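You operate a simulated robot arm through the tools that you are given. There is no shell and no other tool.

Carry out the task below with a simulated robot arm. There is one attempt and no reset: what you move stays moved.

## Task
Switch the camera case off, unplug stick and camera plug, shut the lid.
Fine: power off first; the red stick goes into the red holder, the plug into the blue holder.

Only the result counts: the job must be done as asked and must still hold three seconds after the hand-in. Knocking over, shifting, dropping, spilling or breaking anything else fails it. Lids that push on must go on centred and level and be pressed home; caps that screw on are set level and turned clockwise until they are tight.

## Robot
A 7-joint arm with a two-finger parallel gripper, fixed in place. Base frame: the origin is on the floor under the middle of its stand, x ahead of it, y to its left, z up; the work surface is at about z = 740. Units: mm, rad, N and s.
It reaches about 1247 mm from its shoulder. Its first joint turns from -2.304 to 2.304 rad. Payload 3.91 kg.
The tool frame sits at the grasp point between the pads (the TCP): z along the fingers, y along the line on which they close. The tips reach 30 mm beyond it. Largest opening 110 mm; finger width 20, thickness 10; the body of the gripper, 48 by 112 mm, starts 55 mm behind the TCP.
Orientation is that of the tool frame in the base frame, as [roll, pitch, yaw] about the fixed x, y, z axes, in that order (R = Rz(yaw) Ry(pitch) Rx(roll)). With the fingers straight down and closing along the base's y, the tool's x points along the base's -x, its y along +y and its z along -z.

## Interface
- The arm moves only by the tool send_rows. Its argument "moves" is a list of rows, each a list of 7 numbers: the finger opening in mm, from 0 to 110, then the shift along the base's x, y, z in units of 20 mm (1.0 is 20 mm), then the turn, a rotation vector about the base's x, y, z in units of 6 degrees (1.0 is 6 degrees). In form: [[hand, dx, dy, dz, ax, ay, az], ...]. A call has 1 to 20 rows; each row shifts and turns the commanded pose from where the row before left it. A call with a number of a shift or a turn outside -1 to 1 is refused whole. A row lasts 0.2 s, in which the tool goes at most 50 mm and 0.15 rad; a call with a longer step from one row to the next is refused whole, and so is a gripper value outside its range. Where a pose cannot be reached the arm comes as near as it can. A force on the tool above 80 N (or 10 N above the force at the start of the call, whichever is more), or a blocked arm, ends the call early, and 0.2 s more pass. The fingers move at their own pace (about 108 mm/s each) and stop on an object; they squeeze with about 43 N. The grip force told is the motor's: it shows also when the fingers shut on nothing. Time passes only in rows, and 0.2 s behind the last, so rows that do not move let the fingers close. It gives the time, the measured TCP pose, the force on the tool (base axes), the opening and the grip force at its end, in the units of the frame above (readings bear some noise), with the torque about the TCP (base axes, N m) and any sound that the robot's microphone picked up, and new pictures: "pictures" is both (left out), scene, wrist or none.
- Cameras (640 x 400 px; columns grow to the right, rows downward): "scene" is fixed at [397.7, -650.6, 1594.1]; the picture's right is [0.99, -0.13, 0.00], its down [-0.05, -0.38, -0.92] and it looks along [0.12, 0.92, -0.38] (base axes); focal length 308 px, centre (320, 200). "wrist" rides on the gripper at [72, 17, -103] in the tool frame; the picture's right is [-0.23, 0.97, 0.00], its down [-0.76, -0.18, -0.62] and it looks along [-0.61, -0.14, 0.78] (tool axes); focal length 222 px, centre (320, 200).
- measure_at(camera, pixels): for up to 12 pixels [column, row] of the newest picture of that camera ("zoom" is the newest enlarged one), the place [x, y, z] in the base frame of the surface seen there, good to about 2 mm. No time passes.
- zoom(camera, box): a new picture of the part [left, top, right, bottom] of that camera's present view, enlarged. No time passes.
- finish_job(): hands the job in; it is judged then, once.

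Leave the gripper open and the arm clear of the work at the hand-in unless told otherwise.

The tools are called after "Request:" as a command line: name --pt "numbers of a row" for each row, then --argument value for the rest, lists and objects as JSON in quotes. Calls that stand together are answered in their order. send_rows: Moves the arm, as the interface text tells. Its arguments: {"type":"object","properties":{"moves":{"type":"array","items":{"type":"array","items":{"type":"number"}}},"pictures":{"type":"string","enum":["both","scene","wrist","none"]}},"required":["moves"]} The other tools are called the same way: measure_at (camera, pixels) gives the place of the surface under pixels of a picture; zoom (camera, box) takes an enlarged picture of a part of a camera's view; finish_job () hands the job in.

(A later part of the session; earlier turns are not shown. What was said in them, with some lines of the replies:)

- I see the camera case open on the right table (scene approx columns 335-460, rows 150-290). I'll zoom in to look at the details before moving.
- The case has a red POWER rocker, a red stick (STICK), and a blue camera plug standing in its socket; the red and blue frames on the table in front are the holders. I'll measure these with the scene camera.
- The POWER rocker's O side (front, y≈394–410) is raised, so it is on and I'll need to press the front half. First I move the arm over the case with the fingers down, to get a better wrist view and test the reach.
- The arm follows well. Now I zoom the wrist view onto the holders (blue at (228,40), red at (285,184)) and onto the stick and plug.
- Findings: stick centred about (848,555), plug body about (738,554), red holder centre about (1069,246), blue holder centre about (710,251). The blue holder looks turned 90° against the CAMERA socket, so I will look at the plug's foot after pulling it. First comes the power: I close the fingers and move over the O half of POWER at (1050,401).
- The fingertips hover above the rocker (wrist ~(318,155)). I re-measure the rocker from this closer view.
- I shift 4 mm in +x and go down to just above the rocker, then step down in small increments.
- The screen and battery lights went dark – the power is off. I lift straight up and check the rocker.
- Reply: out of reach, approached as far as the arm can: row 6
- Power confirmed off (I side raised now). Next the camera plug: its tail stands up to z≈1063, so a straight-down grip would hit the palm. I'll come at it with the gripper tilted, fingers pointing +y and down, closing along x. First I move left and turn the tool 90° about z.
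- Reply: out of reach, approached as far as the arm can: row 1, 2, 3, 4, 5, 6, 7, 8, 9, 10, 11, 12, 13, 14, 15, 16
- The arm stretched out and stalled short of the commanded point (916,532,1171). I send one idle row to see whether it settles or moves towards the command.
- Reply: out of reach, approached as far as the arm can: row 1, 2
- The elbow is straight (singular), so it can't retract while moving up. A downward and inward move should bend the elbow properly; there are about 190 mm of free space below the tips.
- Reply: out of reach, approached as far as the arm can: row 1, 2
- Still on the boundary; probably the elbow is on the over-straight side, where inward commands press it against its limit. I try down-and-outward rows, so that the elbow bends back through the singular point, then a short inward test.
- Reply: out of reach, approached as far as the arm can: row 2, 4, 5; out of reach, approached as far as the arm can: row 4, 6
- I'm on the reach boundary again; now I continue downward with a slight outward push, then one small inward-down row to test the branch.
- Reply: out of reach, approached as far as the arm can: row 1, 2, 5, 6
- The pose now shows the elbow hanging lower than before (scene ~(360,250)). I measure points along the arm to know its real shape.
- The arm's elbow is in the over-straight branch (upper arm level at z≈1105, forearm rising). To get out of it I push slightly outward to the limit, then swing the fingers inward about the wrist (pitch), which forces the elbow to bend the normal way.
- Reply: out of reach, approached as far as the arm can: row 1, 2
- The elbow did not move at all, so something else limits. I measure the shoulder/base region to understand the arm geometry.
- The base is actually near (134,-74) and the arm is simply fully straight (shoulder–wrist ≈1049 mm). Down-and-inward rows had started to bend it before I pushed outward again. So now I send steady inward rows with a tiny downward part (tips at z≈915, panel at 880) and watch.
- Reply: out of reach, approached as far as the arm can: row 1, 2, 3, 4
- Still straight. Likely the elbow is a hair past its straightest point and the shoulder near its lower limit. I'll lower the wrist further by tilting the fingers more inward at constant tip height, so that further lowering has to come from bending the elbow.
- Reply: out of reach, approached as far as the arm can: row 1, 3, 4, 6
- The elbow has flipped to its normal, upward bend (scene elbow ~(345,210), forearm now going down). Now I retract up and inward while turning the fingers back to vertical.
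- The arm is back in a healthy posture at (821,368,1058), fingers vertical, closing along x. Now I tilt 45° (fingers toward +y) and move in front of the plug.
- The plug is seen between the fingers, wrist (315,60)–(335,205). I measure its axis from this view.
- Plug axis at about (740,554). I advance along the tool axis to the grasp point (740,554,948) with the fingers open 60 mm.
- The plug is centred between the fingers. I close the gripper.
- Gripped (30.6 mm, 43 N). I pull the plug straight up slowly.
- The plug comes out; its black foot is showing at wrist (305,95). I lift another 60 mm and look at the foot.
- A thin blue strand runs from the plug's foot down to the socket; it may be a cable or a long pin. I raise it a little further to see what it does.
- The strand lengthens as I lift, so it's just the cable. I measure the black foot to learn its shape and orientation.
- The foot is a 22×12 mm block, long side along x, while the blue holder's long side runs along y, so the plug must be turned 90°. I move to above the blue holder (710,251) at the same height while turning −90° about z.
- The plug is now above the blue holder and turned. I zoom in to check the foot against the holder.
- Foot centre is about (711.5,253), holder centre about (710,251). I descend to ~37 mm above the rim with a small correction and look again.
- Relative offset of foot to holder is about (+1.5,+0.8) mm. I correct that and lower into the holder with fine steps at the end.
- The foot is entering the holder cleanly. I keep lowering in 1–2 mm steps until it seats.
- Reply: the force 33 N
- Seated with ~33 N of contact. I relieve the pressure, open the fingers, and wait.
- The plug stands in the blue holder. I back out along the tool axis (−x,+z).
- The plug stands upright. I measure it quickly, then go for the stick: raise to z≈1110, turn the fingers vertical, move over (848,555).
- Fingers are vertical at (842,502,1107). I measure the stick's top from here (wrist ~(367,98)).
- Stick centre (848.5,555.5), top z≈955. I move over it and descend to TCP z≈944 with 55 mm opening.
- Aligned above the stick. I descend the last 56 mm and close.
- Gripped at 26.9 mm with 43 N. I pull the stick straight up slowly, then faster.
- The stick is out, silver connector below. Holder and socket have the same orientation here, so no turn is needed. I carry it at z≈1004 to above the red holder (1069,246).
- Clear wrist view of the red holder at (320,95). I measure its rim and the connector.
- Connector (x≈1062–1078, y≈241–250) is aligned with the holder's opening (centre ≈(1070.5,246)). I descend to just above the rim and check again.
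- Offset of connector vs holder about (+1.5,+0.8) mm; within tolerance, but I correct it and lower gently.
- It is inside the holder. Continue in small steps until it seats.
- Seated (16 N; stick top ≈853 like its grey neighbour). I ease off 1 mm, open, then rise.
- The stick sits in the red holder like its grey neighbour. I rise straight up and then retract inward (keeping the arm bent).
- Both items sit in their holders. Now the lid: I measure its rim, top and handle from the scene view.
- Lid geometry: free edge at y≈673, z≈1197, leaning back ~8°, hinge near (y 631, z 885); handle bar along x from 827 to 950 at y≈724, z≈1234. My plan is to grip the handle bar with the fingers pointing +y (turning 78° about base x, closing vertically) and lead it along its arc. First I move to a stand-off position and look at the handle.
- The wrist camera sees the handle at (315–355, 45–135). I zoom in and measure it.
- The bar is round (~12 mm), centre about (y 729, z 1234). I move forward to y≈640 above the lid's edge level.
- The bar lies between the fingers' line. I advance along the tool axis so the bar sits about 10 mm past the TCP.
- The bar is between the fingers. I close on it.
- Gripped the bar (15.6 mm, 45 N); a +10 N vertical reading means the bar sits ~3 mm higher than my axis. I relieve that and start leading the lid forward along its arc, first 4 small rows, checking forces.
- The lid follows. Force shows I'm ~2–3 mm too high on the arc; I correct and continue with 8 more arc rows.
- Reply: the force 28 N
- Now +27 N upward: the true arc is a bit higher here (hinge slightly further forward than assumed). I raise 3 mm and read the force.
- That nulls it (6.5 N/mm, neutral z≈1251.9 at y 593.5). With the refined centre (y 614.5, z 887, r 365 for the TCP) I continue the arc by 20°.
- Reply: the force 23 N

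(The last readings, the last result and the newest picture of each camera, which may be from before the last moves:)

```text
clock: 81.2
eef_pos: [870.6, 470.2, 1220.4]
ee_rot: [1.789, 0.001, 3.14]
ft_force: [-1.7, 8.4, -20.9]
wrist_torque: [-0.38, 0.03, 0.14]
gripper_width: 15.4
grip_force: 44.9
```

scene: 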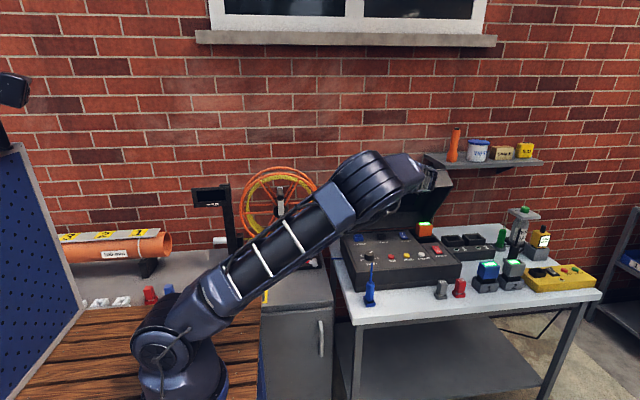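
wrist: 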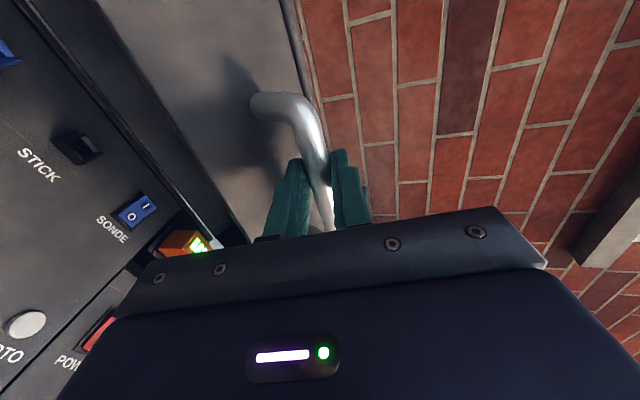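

Reading: radial pull of ~22 N inward, so I'm ~3 mm outside the true arc; tangential load ~0. I correct inward and read again.

Request:
send_rows --pt "5 0 0.06 -0.14 0 0 0" --pt "5 0 0 0 0 0 0" --pictures "none"

Request:
measure_at --camera "scene" --pixels '[[345, 218], [420, 205], [450, 185], [432, 215], [400, 225], [380, 228], [445, 205], [350, 226]]'

Request:
zoom --camera "scene" --box '[330, 140, 480, 250]'

```text
clock: 81.8
eef_pos: [871.5, 471.2, 1221.0]
ee_rot: [1.782, 0.001, 3.14]
ft_force: [-3.0, -0.4, 2.8]
wrist_torque: [0.15, 0.38, 1.34]
gripper_width: 15.5
grip_force: 45.3
```

```text
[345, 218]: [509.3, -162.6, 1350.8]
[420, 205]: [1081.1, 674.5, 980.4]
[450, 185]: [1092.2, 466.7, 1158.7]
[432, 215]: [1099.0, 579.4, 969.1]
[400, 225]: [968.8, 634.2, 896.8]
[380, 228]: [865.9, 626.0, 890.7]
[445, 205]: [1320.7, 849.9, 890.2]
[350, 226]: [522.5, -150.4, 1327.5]
```

```text
3.64 times, centred on (405, 195) of scene
```

zoom: 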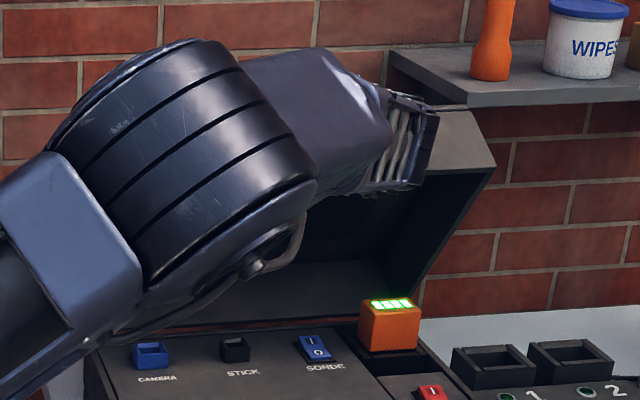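

Nearly neutral now, and the lid has rotated ~39°. I continue in shorter sets (10°) with an averaged centre, correcting by force.

Request:
send_rows --pt "5 0 -0.69 -0.332 0 0 0" --pt "5 0 -0.677 -0.36 0 0 0" --pt "5 0 -0.66 -0.39 0 0 0" --pt "5 0 -0.643 -0.418 0 0 0" --pt "5 0 0 0 0 0 0" --pictures "none"

```text
clock: 83.0
eef_pos: [869.8, 417.3, 1191.7]
ee_rot: [1.785, 0.004, 3.139]
ft_force: [-2.2, -21.2, 33.3]
wrist_torque: [0.52, 0.25, 0.75]
gripper_width: 15.6
grip_force: 45.0
```

Now +40 N outward: I'm ~6 mm inside the arc, so the first centre (r≈366) was right. I correct outward and continue with it.

Request:
send_rows --pt "5 0 -0.17 0.25 0 0 0" --pt "5 0 0 0 0 0 0" --pictures "none"

```text
clock: 83.6
eef_pos: [870.9, 417.0, 1191.9]
ee_rot: [1.789, 0.0, 3.14]
ft_force: [7.1, 9.6, -17.1]
wrist_torque: [-0.28, -0.37, -1.13]
gripper_width: 15.4
grip_force: 45.2
```

Stiffness is ~10 N/mm and the radius 365 is confirmed. I continue along that arc to ~138°.

Request:
send_rows --pt "5 0 -0.6 -0.525 0 0 0" --pt "5 0 -0.635 -0.475 0 0 0" --pt "5 0 -0.62 -0.505 0 0 0" --pt "5 0 -0.595 -0.53 0 0 0" --pt "5 0 -0.57 -0.555 0 0 0" --pt "5 0 -0.545 -0.58 0 0 0" --pt "5 0 0 0 0 0 0" --pictures "both"

```text
clock: 85.2
eef_pos: [871.4, 344.2, 1129.6]
ee_rot: [1.785, 0.001, 3.138]
ft_force: [6.5, 9.2, -9.4]
wrist_torque: [-0.08, -0.02, -0.29]
gripper_width: 15.6
grip_force: 45.8
```

scene: 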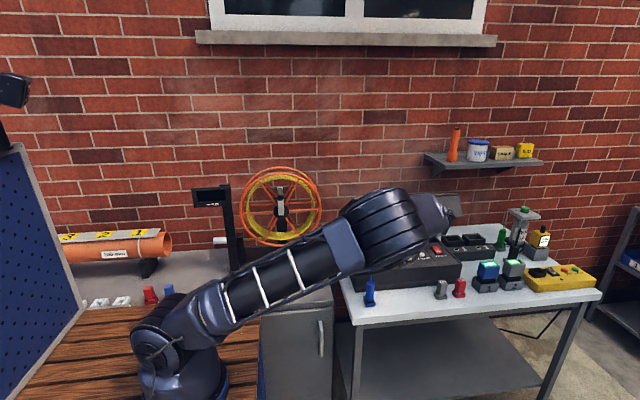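
wrist: 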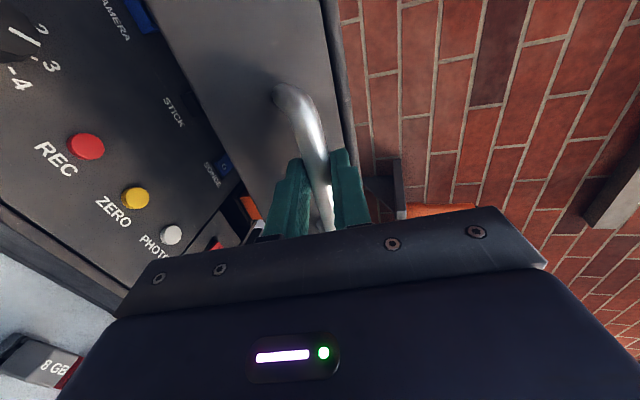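

Only ~13 N radial, tangential ~0. I continue to ~153°.

Request:
send_rows --pt "5 0 -0.495 -0.625 0 0 0" --pt "5 0 -0.49 -0.625 0 0 0" --pt "5 0 -0.465 -0.645 0 0 0" --pt "5 0 -0.435 -0.67 0 0 0" --pt "5 0 -0.41 -0.68 0 0 0" --pt "5 0 -0.375 -0.7 0 0 0" --pt "5 0 0 0 0 0 0" --pictures "both"

```text
clock: 86.8
eef_pos: [871.7, 288.8, 1052.5]
ee_rot: [1.787, 0.002, 3.14]
ft_force: [2.2, -2.7, -2.4]
wrist_torque: [-0.24, 0.16, 0.55]
gripper_width: 15.7
grip_force: 45.0
```

scene: 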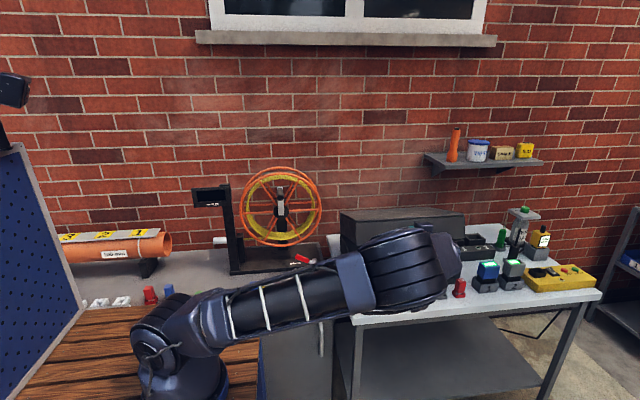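
wrist: 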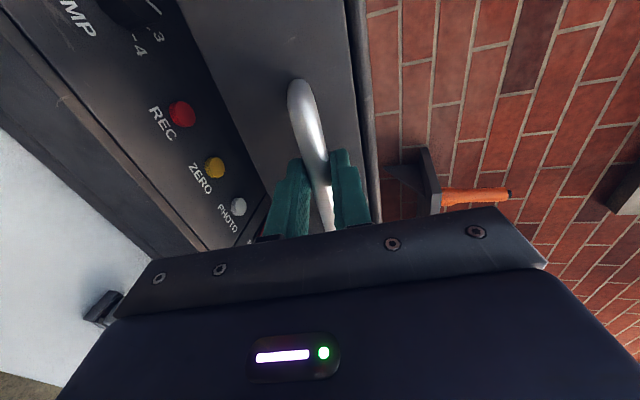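

The lid is nearly down. I check where the arm's wrist housing is relative to the plug (708,250,≤960) and the sticks (≥982,246,≤855).

Request:
measure_at --camera "scene" --pixels '[[400, 270], [455, 265], [370, 290], [380, 310], [430, 300], [445, 290], [440, 235], [400, 210], [455, 220], [350, 300], [460, 285], [410, 310]]'

Request:
zoom --camera "scene" --box '[320, 190, 500, 320]'

```text
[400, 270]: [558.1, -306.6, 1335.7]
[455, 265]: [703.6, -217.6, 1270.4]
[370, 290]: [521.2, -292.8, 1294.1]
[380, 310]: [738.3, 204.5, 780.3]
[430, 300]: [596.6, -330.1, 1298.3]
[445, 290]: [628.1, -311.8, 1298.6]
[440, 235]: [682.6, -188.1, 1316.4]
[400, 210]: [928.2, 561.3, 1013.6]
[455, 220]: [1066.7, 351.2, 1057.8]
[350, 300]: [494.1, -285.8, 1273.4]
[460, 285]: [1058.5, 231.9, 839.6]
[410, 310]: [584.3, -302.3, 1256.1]
```

```text
3.08 times, centred on (410, 255) of scene
```

zoom: 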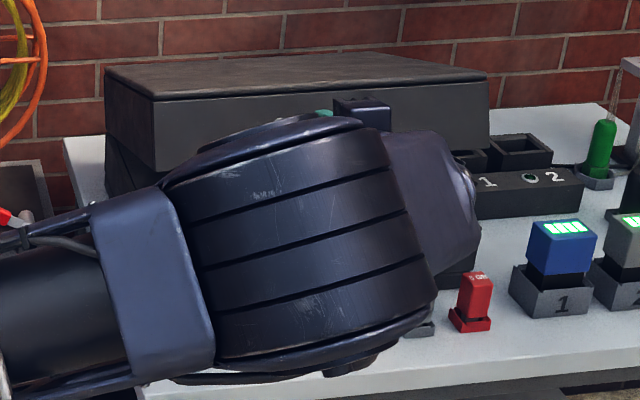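

Clear of everything (the arm's elbow is swung out in front). I continue down to ~163°.

Request:
send_rows --pt "5 0 -0.345 -0.715 0 0 0" --pt "5 0 -0.315 -0.735 0 0 0" --pt "5 0 -0.28 -0.74 0 0 0" --pt "5 0 -0.25 -0.755 0 0 0" --pt "5 0 0 0 0 0 0" --pictures "both"

Request:
zoom --camera "scene" --box '[320, 190, 500, 320]'

```text
clock: 88.0
eef_pos: [871.9, 266.3, 992.4]
ee_rot: [1.786, 0.0, 3.141]
ft_force: [-14.1, 2.6, -5.5]
wrist_torque: [-0.16, 0.44, 1.38]
gripper_width: 15.3
grip_force: 45.0
```

scene: 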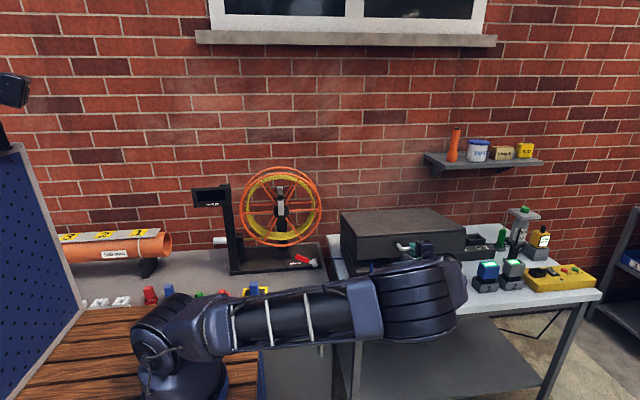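
wrist: 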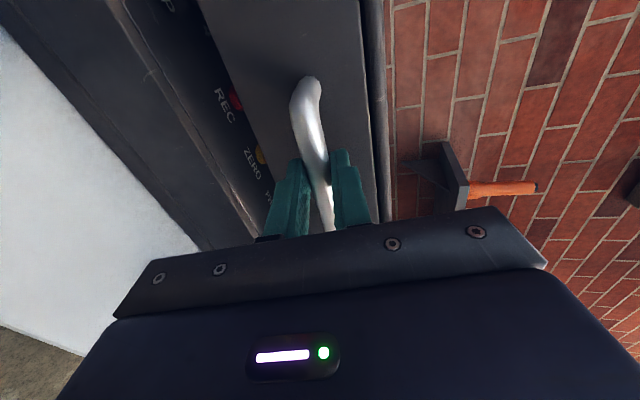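

```text
3.08 times, centred on (410, 255) of scene
```

zoom: 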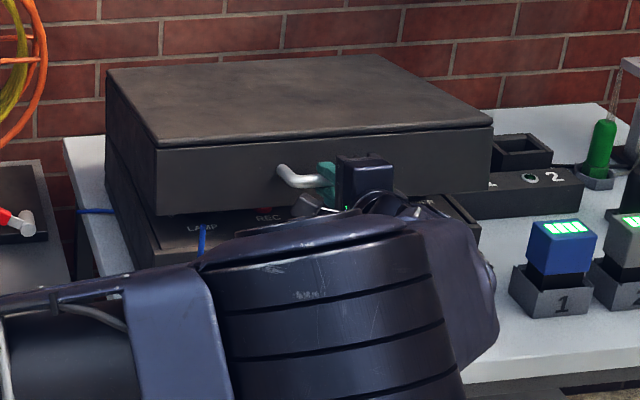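

The lid is ~8° from shut. I lower in smaller steps, watching for contact.

Request:
send_rows --pt "5 -0.04 -0.215 -0.765 0 0 0" --pt "5 0 -0.18 -0.775 0 0 0" --pt "5 0 -0.1 -0.5 0 0 0" --pt "5 0 0 0 0 0 0" --pictures "scene"

Request:
zoom --camera "scene" --box '[330, 200, 480, 310]'

```text
clock: 89.0
eef_pos: [870.5, 256.1, 950.7]
ee_rot: [1.786, 0.001, 3.138]
ft_force: [-3.1, 6.6, -4.3]
wrist_torque: [-0.05, 0.0, 0.07]
gripper_width: 15.7
grip_force: 44.9
```

scene: 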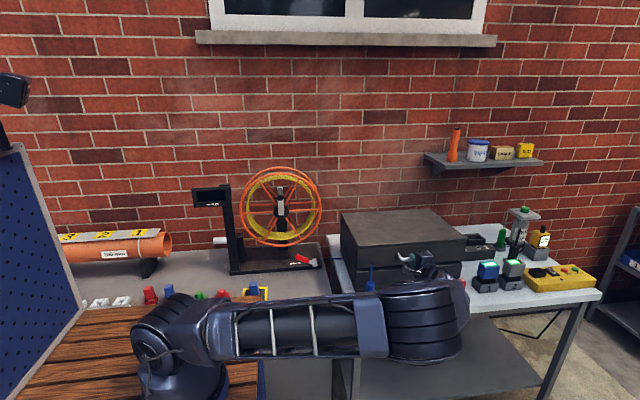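

```text
3.64 times, centred on (405, 255) of scene
```

zoom: 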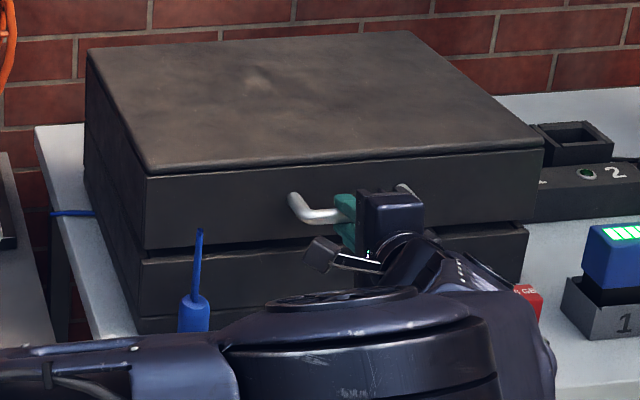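

A gap of ~1 cm remains. I check the arm housing's distance to the red stick before the last step.

Request:
measure_at --camera "zoom" --pixels '[[540, 345], [500, 280], [480, 260], [440, 250], [530, 298], [200, 320], [300, 330], [320, 255], [390, 215], [150, 200], [150, 262], [350, 310]]'

```text
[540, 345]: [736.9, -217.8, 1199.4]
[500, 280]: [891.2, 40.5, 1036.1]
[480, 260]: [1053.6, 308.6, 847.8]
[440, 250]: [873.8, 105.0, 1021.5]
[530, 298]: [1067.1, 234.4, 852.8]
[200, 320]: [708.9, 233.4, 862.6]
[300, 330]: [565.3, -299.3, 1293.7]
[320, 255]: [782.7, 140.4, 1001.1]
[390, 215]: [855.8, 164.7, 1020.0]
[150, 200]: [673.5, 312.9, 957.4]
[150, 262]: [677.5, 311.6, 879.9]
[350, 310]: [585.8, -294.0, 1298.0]
```

Everything is clear. I close the last gap in small steps until contact.

Request:
send_rows --pt "5 0 -0.05 -0.25 0 0 0" --pt "5 0 -0.04 -0.25 0 0 0" --pt "5 0 -0.03 -0.2 0 0 0" --pt "5 0 0 0 0 0 0" --pictures "scene"

Request:
zoom --camera "scene" --box '[330, 200, 480, 310]'

```text
clock: 90.0
eef_pos: [871.2, 254.0, 937.5]
ee_rot: [1.784, 0.002, 3.139]
ft_force: [1.4, -5.0, -1.9]
wrist_torque: [0.0, -0.03, -0.41]
gripper_width: 15.4
grip_force: 45.0
```

scene: 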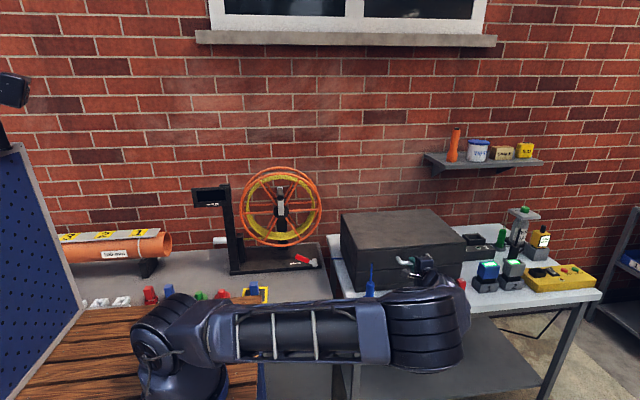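

```text
3.64 times, centred on (405, 255) of scene
```

zoom: 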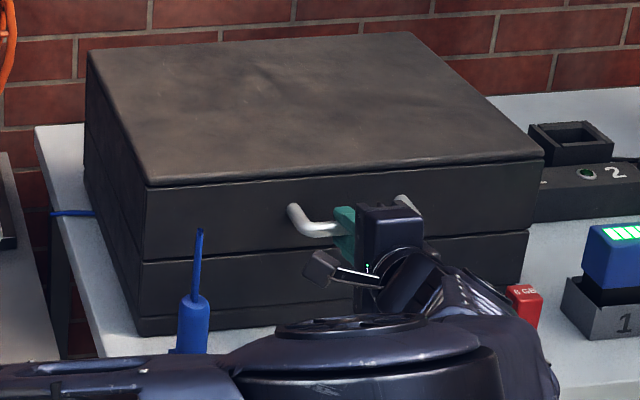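

Almost shut; still no contact force. A few more 2 mm steps.

Request:
send_rows --pt "5 0 -0.01 -0.1 0 0 0" --pt "5 0 -0.01 -0.1 0 0 0" --pt "5 0 0 -0.1 0 0 0" --pt "5 0 0 0 0 0 0" --pictures "none"

```text
clock: 91.0
eef_pos: [870.2, 252.9, 937.2]
ee_rot: [1.782, 0.005, 3.138]
ft_force: [13.5, -17.1, 65.9]
wrist_torque: [1.22, 0.31, -0.17]
gripper_width: 15.7
grip_force: 45.2
```

65 N of contact: the lid is home on the case. I ease most of that off, open the fingers, and check that the lid stays.

Request:
send_rows --pt "5 0 0 0.2 0 0 0" --pt "5 0 0 0 0 0 0" --pt "25 0 0 0 0 0 0" --pt "36 0 0 0 0 0 0" --pt "36 0 0 0 0 0 0" --pictures "both"

Request:
zoom --camera "scene" --box '[330, 200, 480, 310]'

```text
clock: 92.2
eef_pos: [869.3, 253.8, 934.5]
ee_rot: [1.786, 0.002, 3.14]
ft_force: [0.4, -0.4, -0.1]
wrist_torque: [0.0, -0.02, 0.01]
gripper_width: 36.1
grip_force: 0.1
```

scene: 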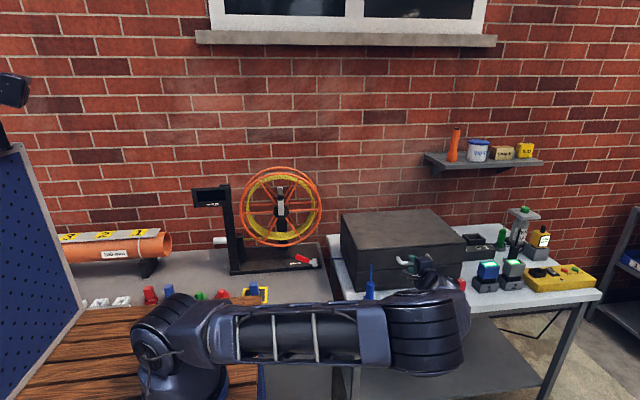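
wrist: 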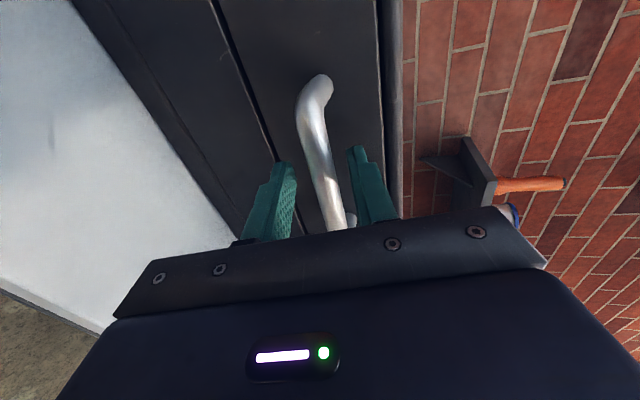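

```text
3.64 times, centred on (405, 255) of scene
```

zoom: 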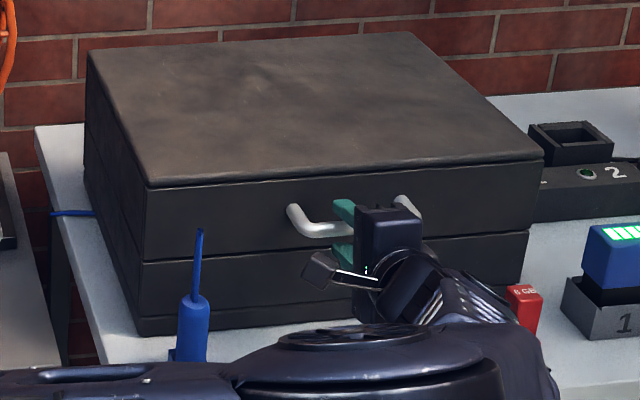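

The lid stays shut. I back off straight from the handle (−y, slightly up), then rise clear.

Request:
send_rows --pt "36 0 -0.5 0.1 0 0 0" --pt "36 0 -0.8 0.17 0 0 0" --pt "36 0 -0.8 0.17 0 0 0" --pt "36 0 -0.8 0.17 0 0 0" --pt "36 0 -0.8 0.17 0 0 0" --pt "36 0 -0.8 0.3 0 0 0" --pt "36 0 -0.6 0.6 0 0 0" --pt "36 0 -0.3 0.9 0 0 0" --pt "36 0 0 1 0 0 0" --pt "36 0 0 1 0 0 0" --pt "36 0 0 1 0 0 0" --pt "36 0 0 1 0 0 0" --pictures "both"

Request:
zoom --camera "scene" --box '[320, 190, 500, 320]'

```text
clock: 94.8
eef_pos: [870.2, 144.2, 1067.3]
ee_rot: [1.784, 0.002, 3.138]
ft_force: [0.1, -0.4, 0.2]
wrist_torque: [-0.04, 0.03, -0.01]
gripper_width: 35.7
grip_force: 0.1
```

scene: 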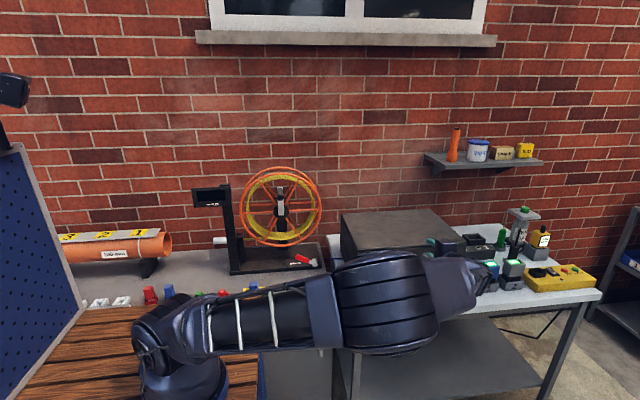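
wrist: 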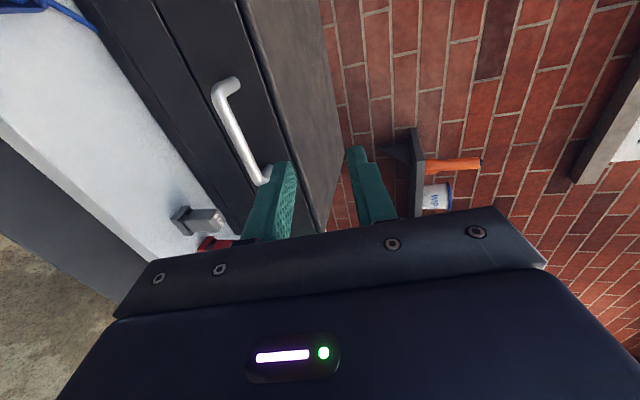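

```text
3.08 times, centred on (410, 255) of scene
```

zoom: 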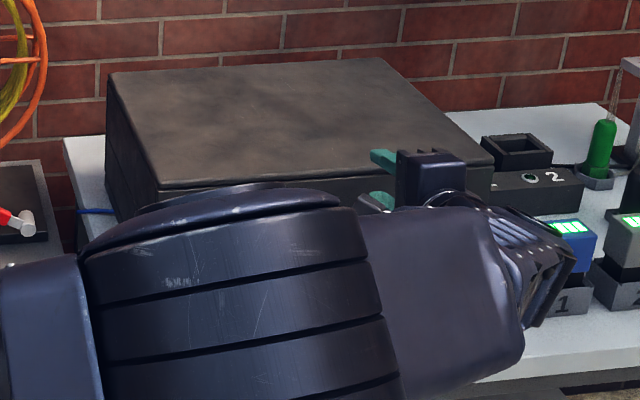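

Now I raise and retract, turning the tool back to vertical, so I can inspect the whole scene.

Request:
send_rows --pt "36 -0.6 0 0.9 -1 0 0" --pt "36 -0.6 0 0.9 -1 0 0" --pt "36 -0.6 0 0.9 -1 0 0" --pt "36 -0.6 0 0.9 -1 0 0" --pt "36 -0.8 0 0.9 -1 0 0" --pt "60 -0.8 0 0.9 -1 0 0" --pt "60 -0.8 0 0.9 -1 0 0" --pt "60 -0.8 0 0.9 -1 0 0" --pt "60 -0.8 0 0.9 -1 0 0" --pt "60 -0.8 0 0.9 -1 0 0" --pt "60 -0.8 0 0.9 -1 0 0" --pt "60 -0.8 0 0.9 -1 0 0" --pt "60 -0.8 0 0.9 -1 0 0" --pt "60 0 0 0 0 0 0" --pictures "both"

Request:
zoom --camera "scene" --box '[320, 190, 500, 320]'

```text
clock: 97.8
eef_pos: [679.1, 145.0, 1299.8]
ee_rot: [-3.135, 0.004, 3.141]
ft_force: [0.5, 0.4, 0.6]
wrist_torque: [0.02, 0.04, 0.01]
gripper_width: 60.1
grip_force: 0.1
```

scene: 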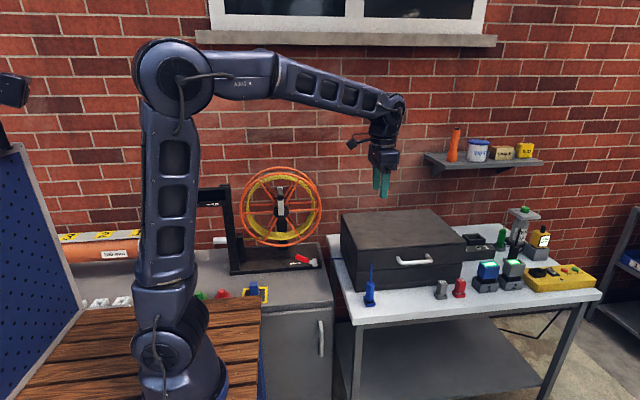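
wrist: 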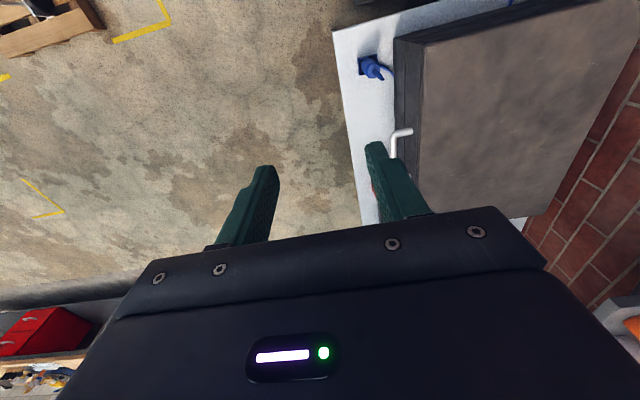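

```text
3.08 times, centred on (410, 255) of scene
```

zoom: 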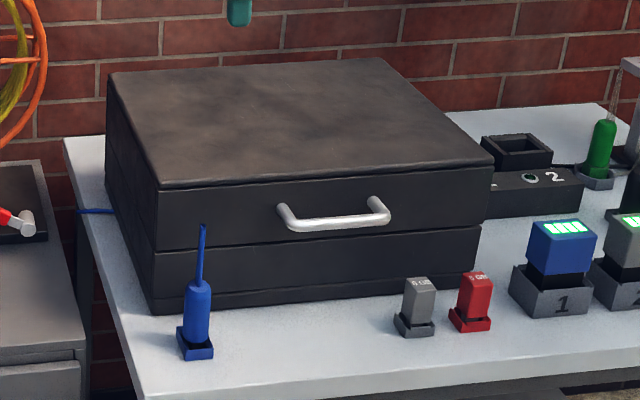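

Everything appears in place. I zoom in on the lid seam, the plug and the stick to verify.

Request:
zoom --camera "scene" --box '[340, 235, 470, 295]'

Request:
measure_at --camera "scene" --pixels '[[345, 215], [405, 208], [360, 248], [460, 240], [400, 230], [455, 262], [365, 268], [360, 270], [458, 264]]'

Request:
zoom --camera "scene" --box '[355, 260, 385, 310]'

Request:
zoom --camera "scene" --box '[430, 265, 480, 305]'

```text
4.92 times, centred on (405, 265) of scene
```

zoom: 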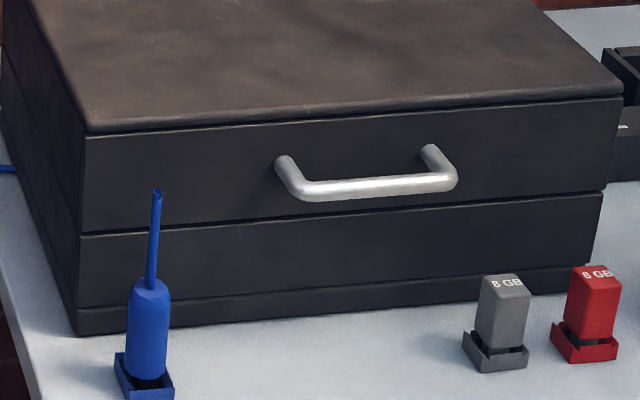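

```text
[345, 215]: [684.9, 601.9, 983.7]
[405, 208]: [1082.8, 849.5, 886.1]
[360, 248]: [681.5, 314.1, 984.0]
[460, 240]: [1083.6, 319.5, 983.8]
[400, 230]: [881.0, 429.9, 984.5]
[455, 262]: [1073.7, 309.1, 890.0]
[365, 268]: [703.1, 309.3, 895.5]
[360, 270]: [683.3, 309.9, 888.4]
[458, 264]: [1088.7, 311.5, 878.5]
```

```text
8.00 times, centred on (370, 285) of scene
```

zoom: 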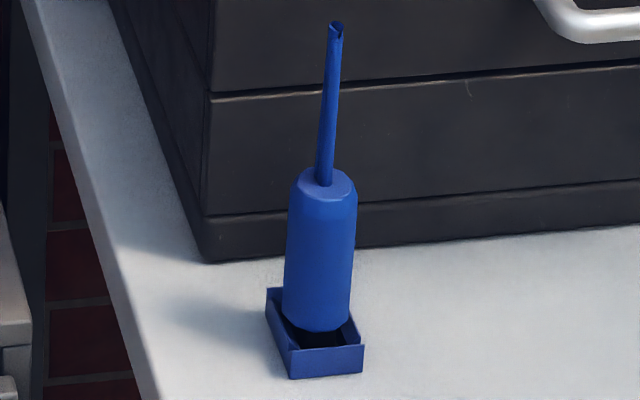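

```text
10.00 times, centred on (455, 285) of scene
```

zoom: 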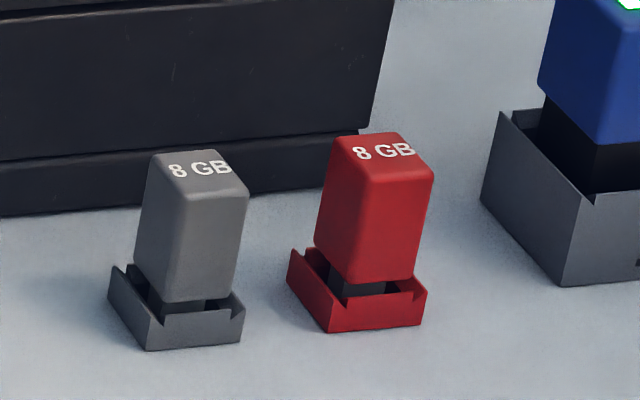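

Checks: lid top level at z≈983.7 front and back with a closed seam; plug upright in the blue holder; red stick seated in the red holder like its grey neighbour; power was switched off first; arm clear with the gripper open. I hand the job in.

Request:
finish_job

```text
The job is handed in.
```

The job is done and handed in; the judge's result didn't come back to me.

- **Power:** I switched the camera case off first by pressing the O side of the POWER rocker. The screen went dark and the rocker stayed on O.
- **Camera plug:** It is out of its socket and standing upright in the blue holder. I turned it 90° because the holder faces the other way from the socket.
- **Red stick:** It is out of its socket and seated in the red holder, level with the grey stick next to it.
- **Lid:** I brought it down by its handle and pressed it shut. The top measured level front to back, and the seam looked closed in the last picture.

The gripper was open and the arm clear of the table at hand-in. In the last pictures nothing else looked moved or knocked over. After the power switch the arm stretched too far and stuck briefly. I worked it free without any sign of it touching anything.
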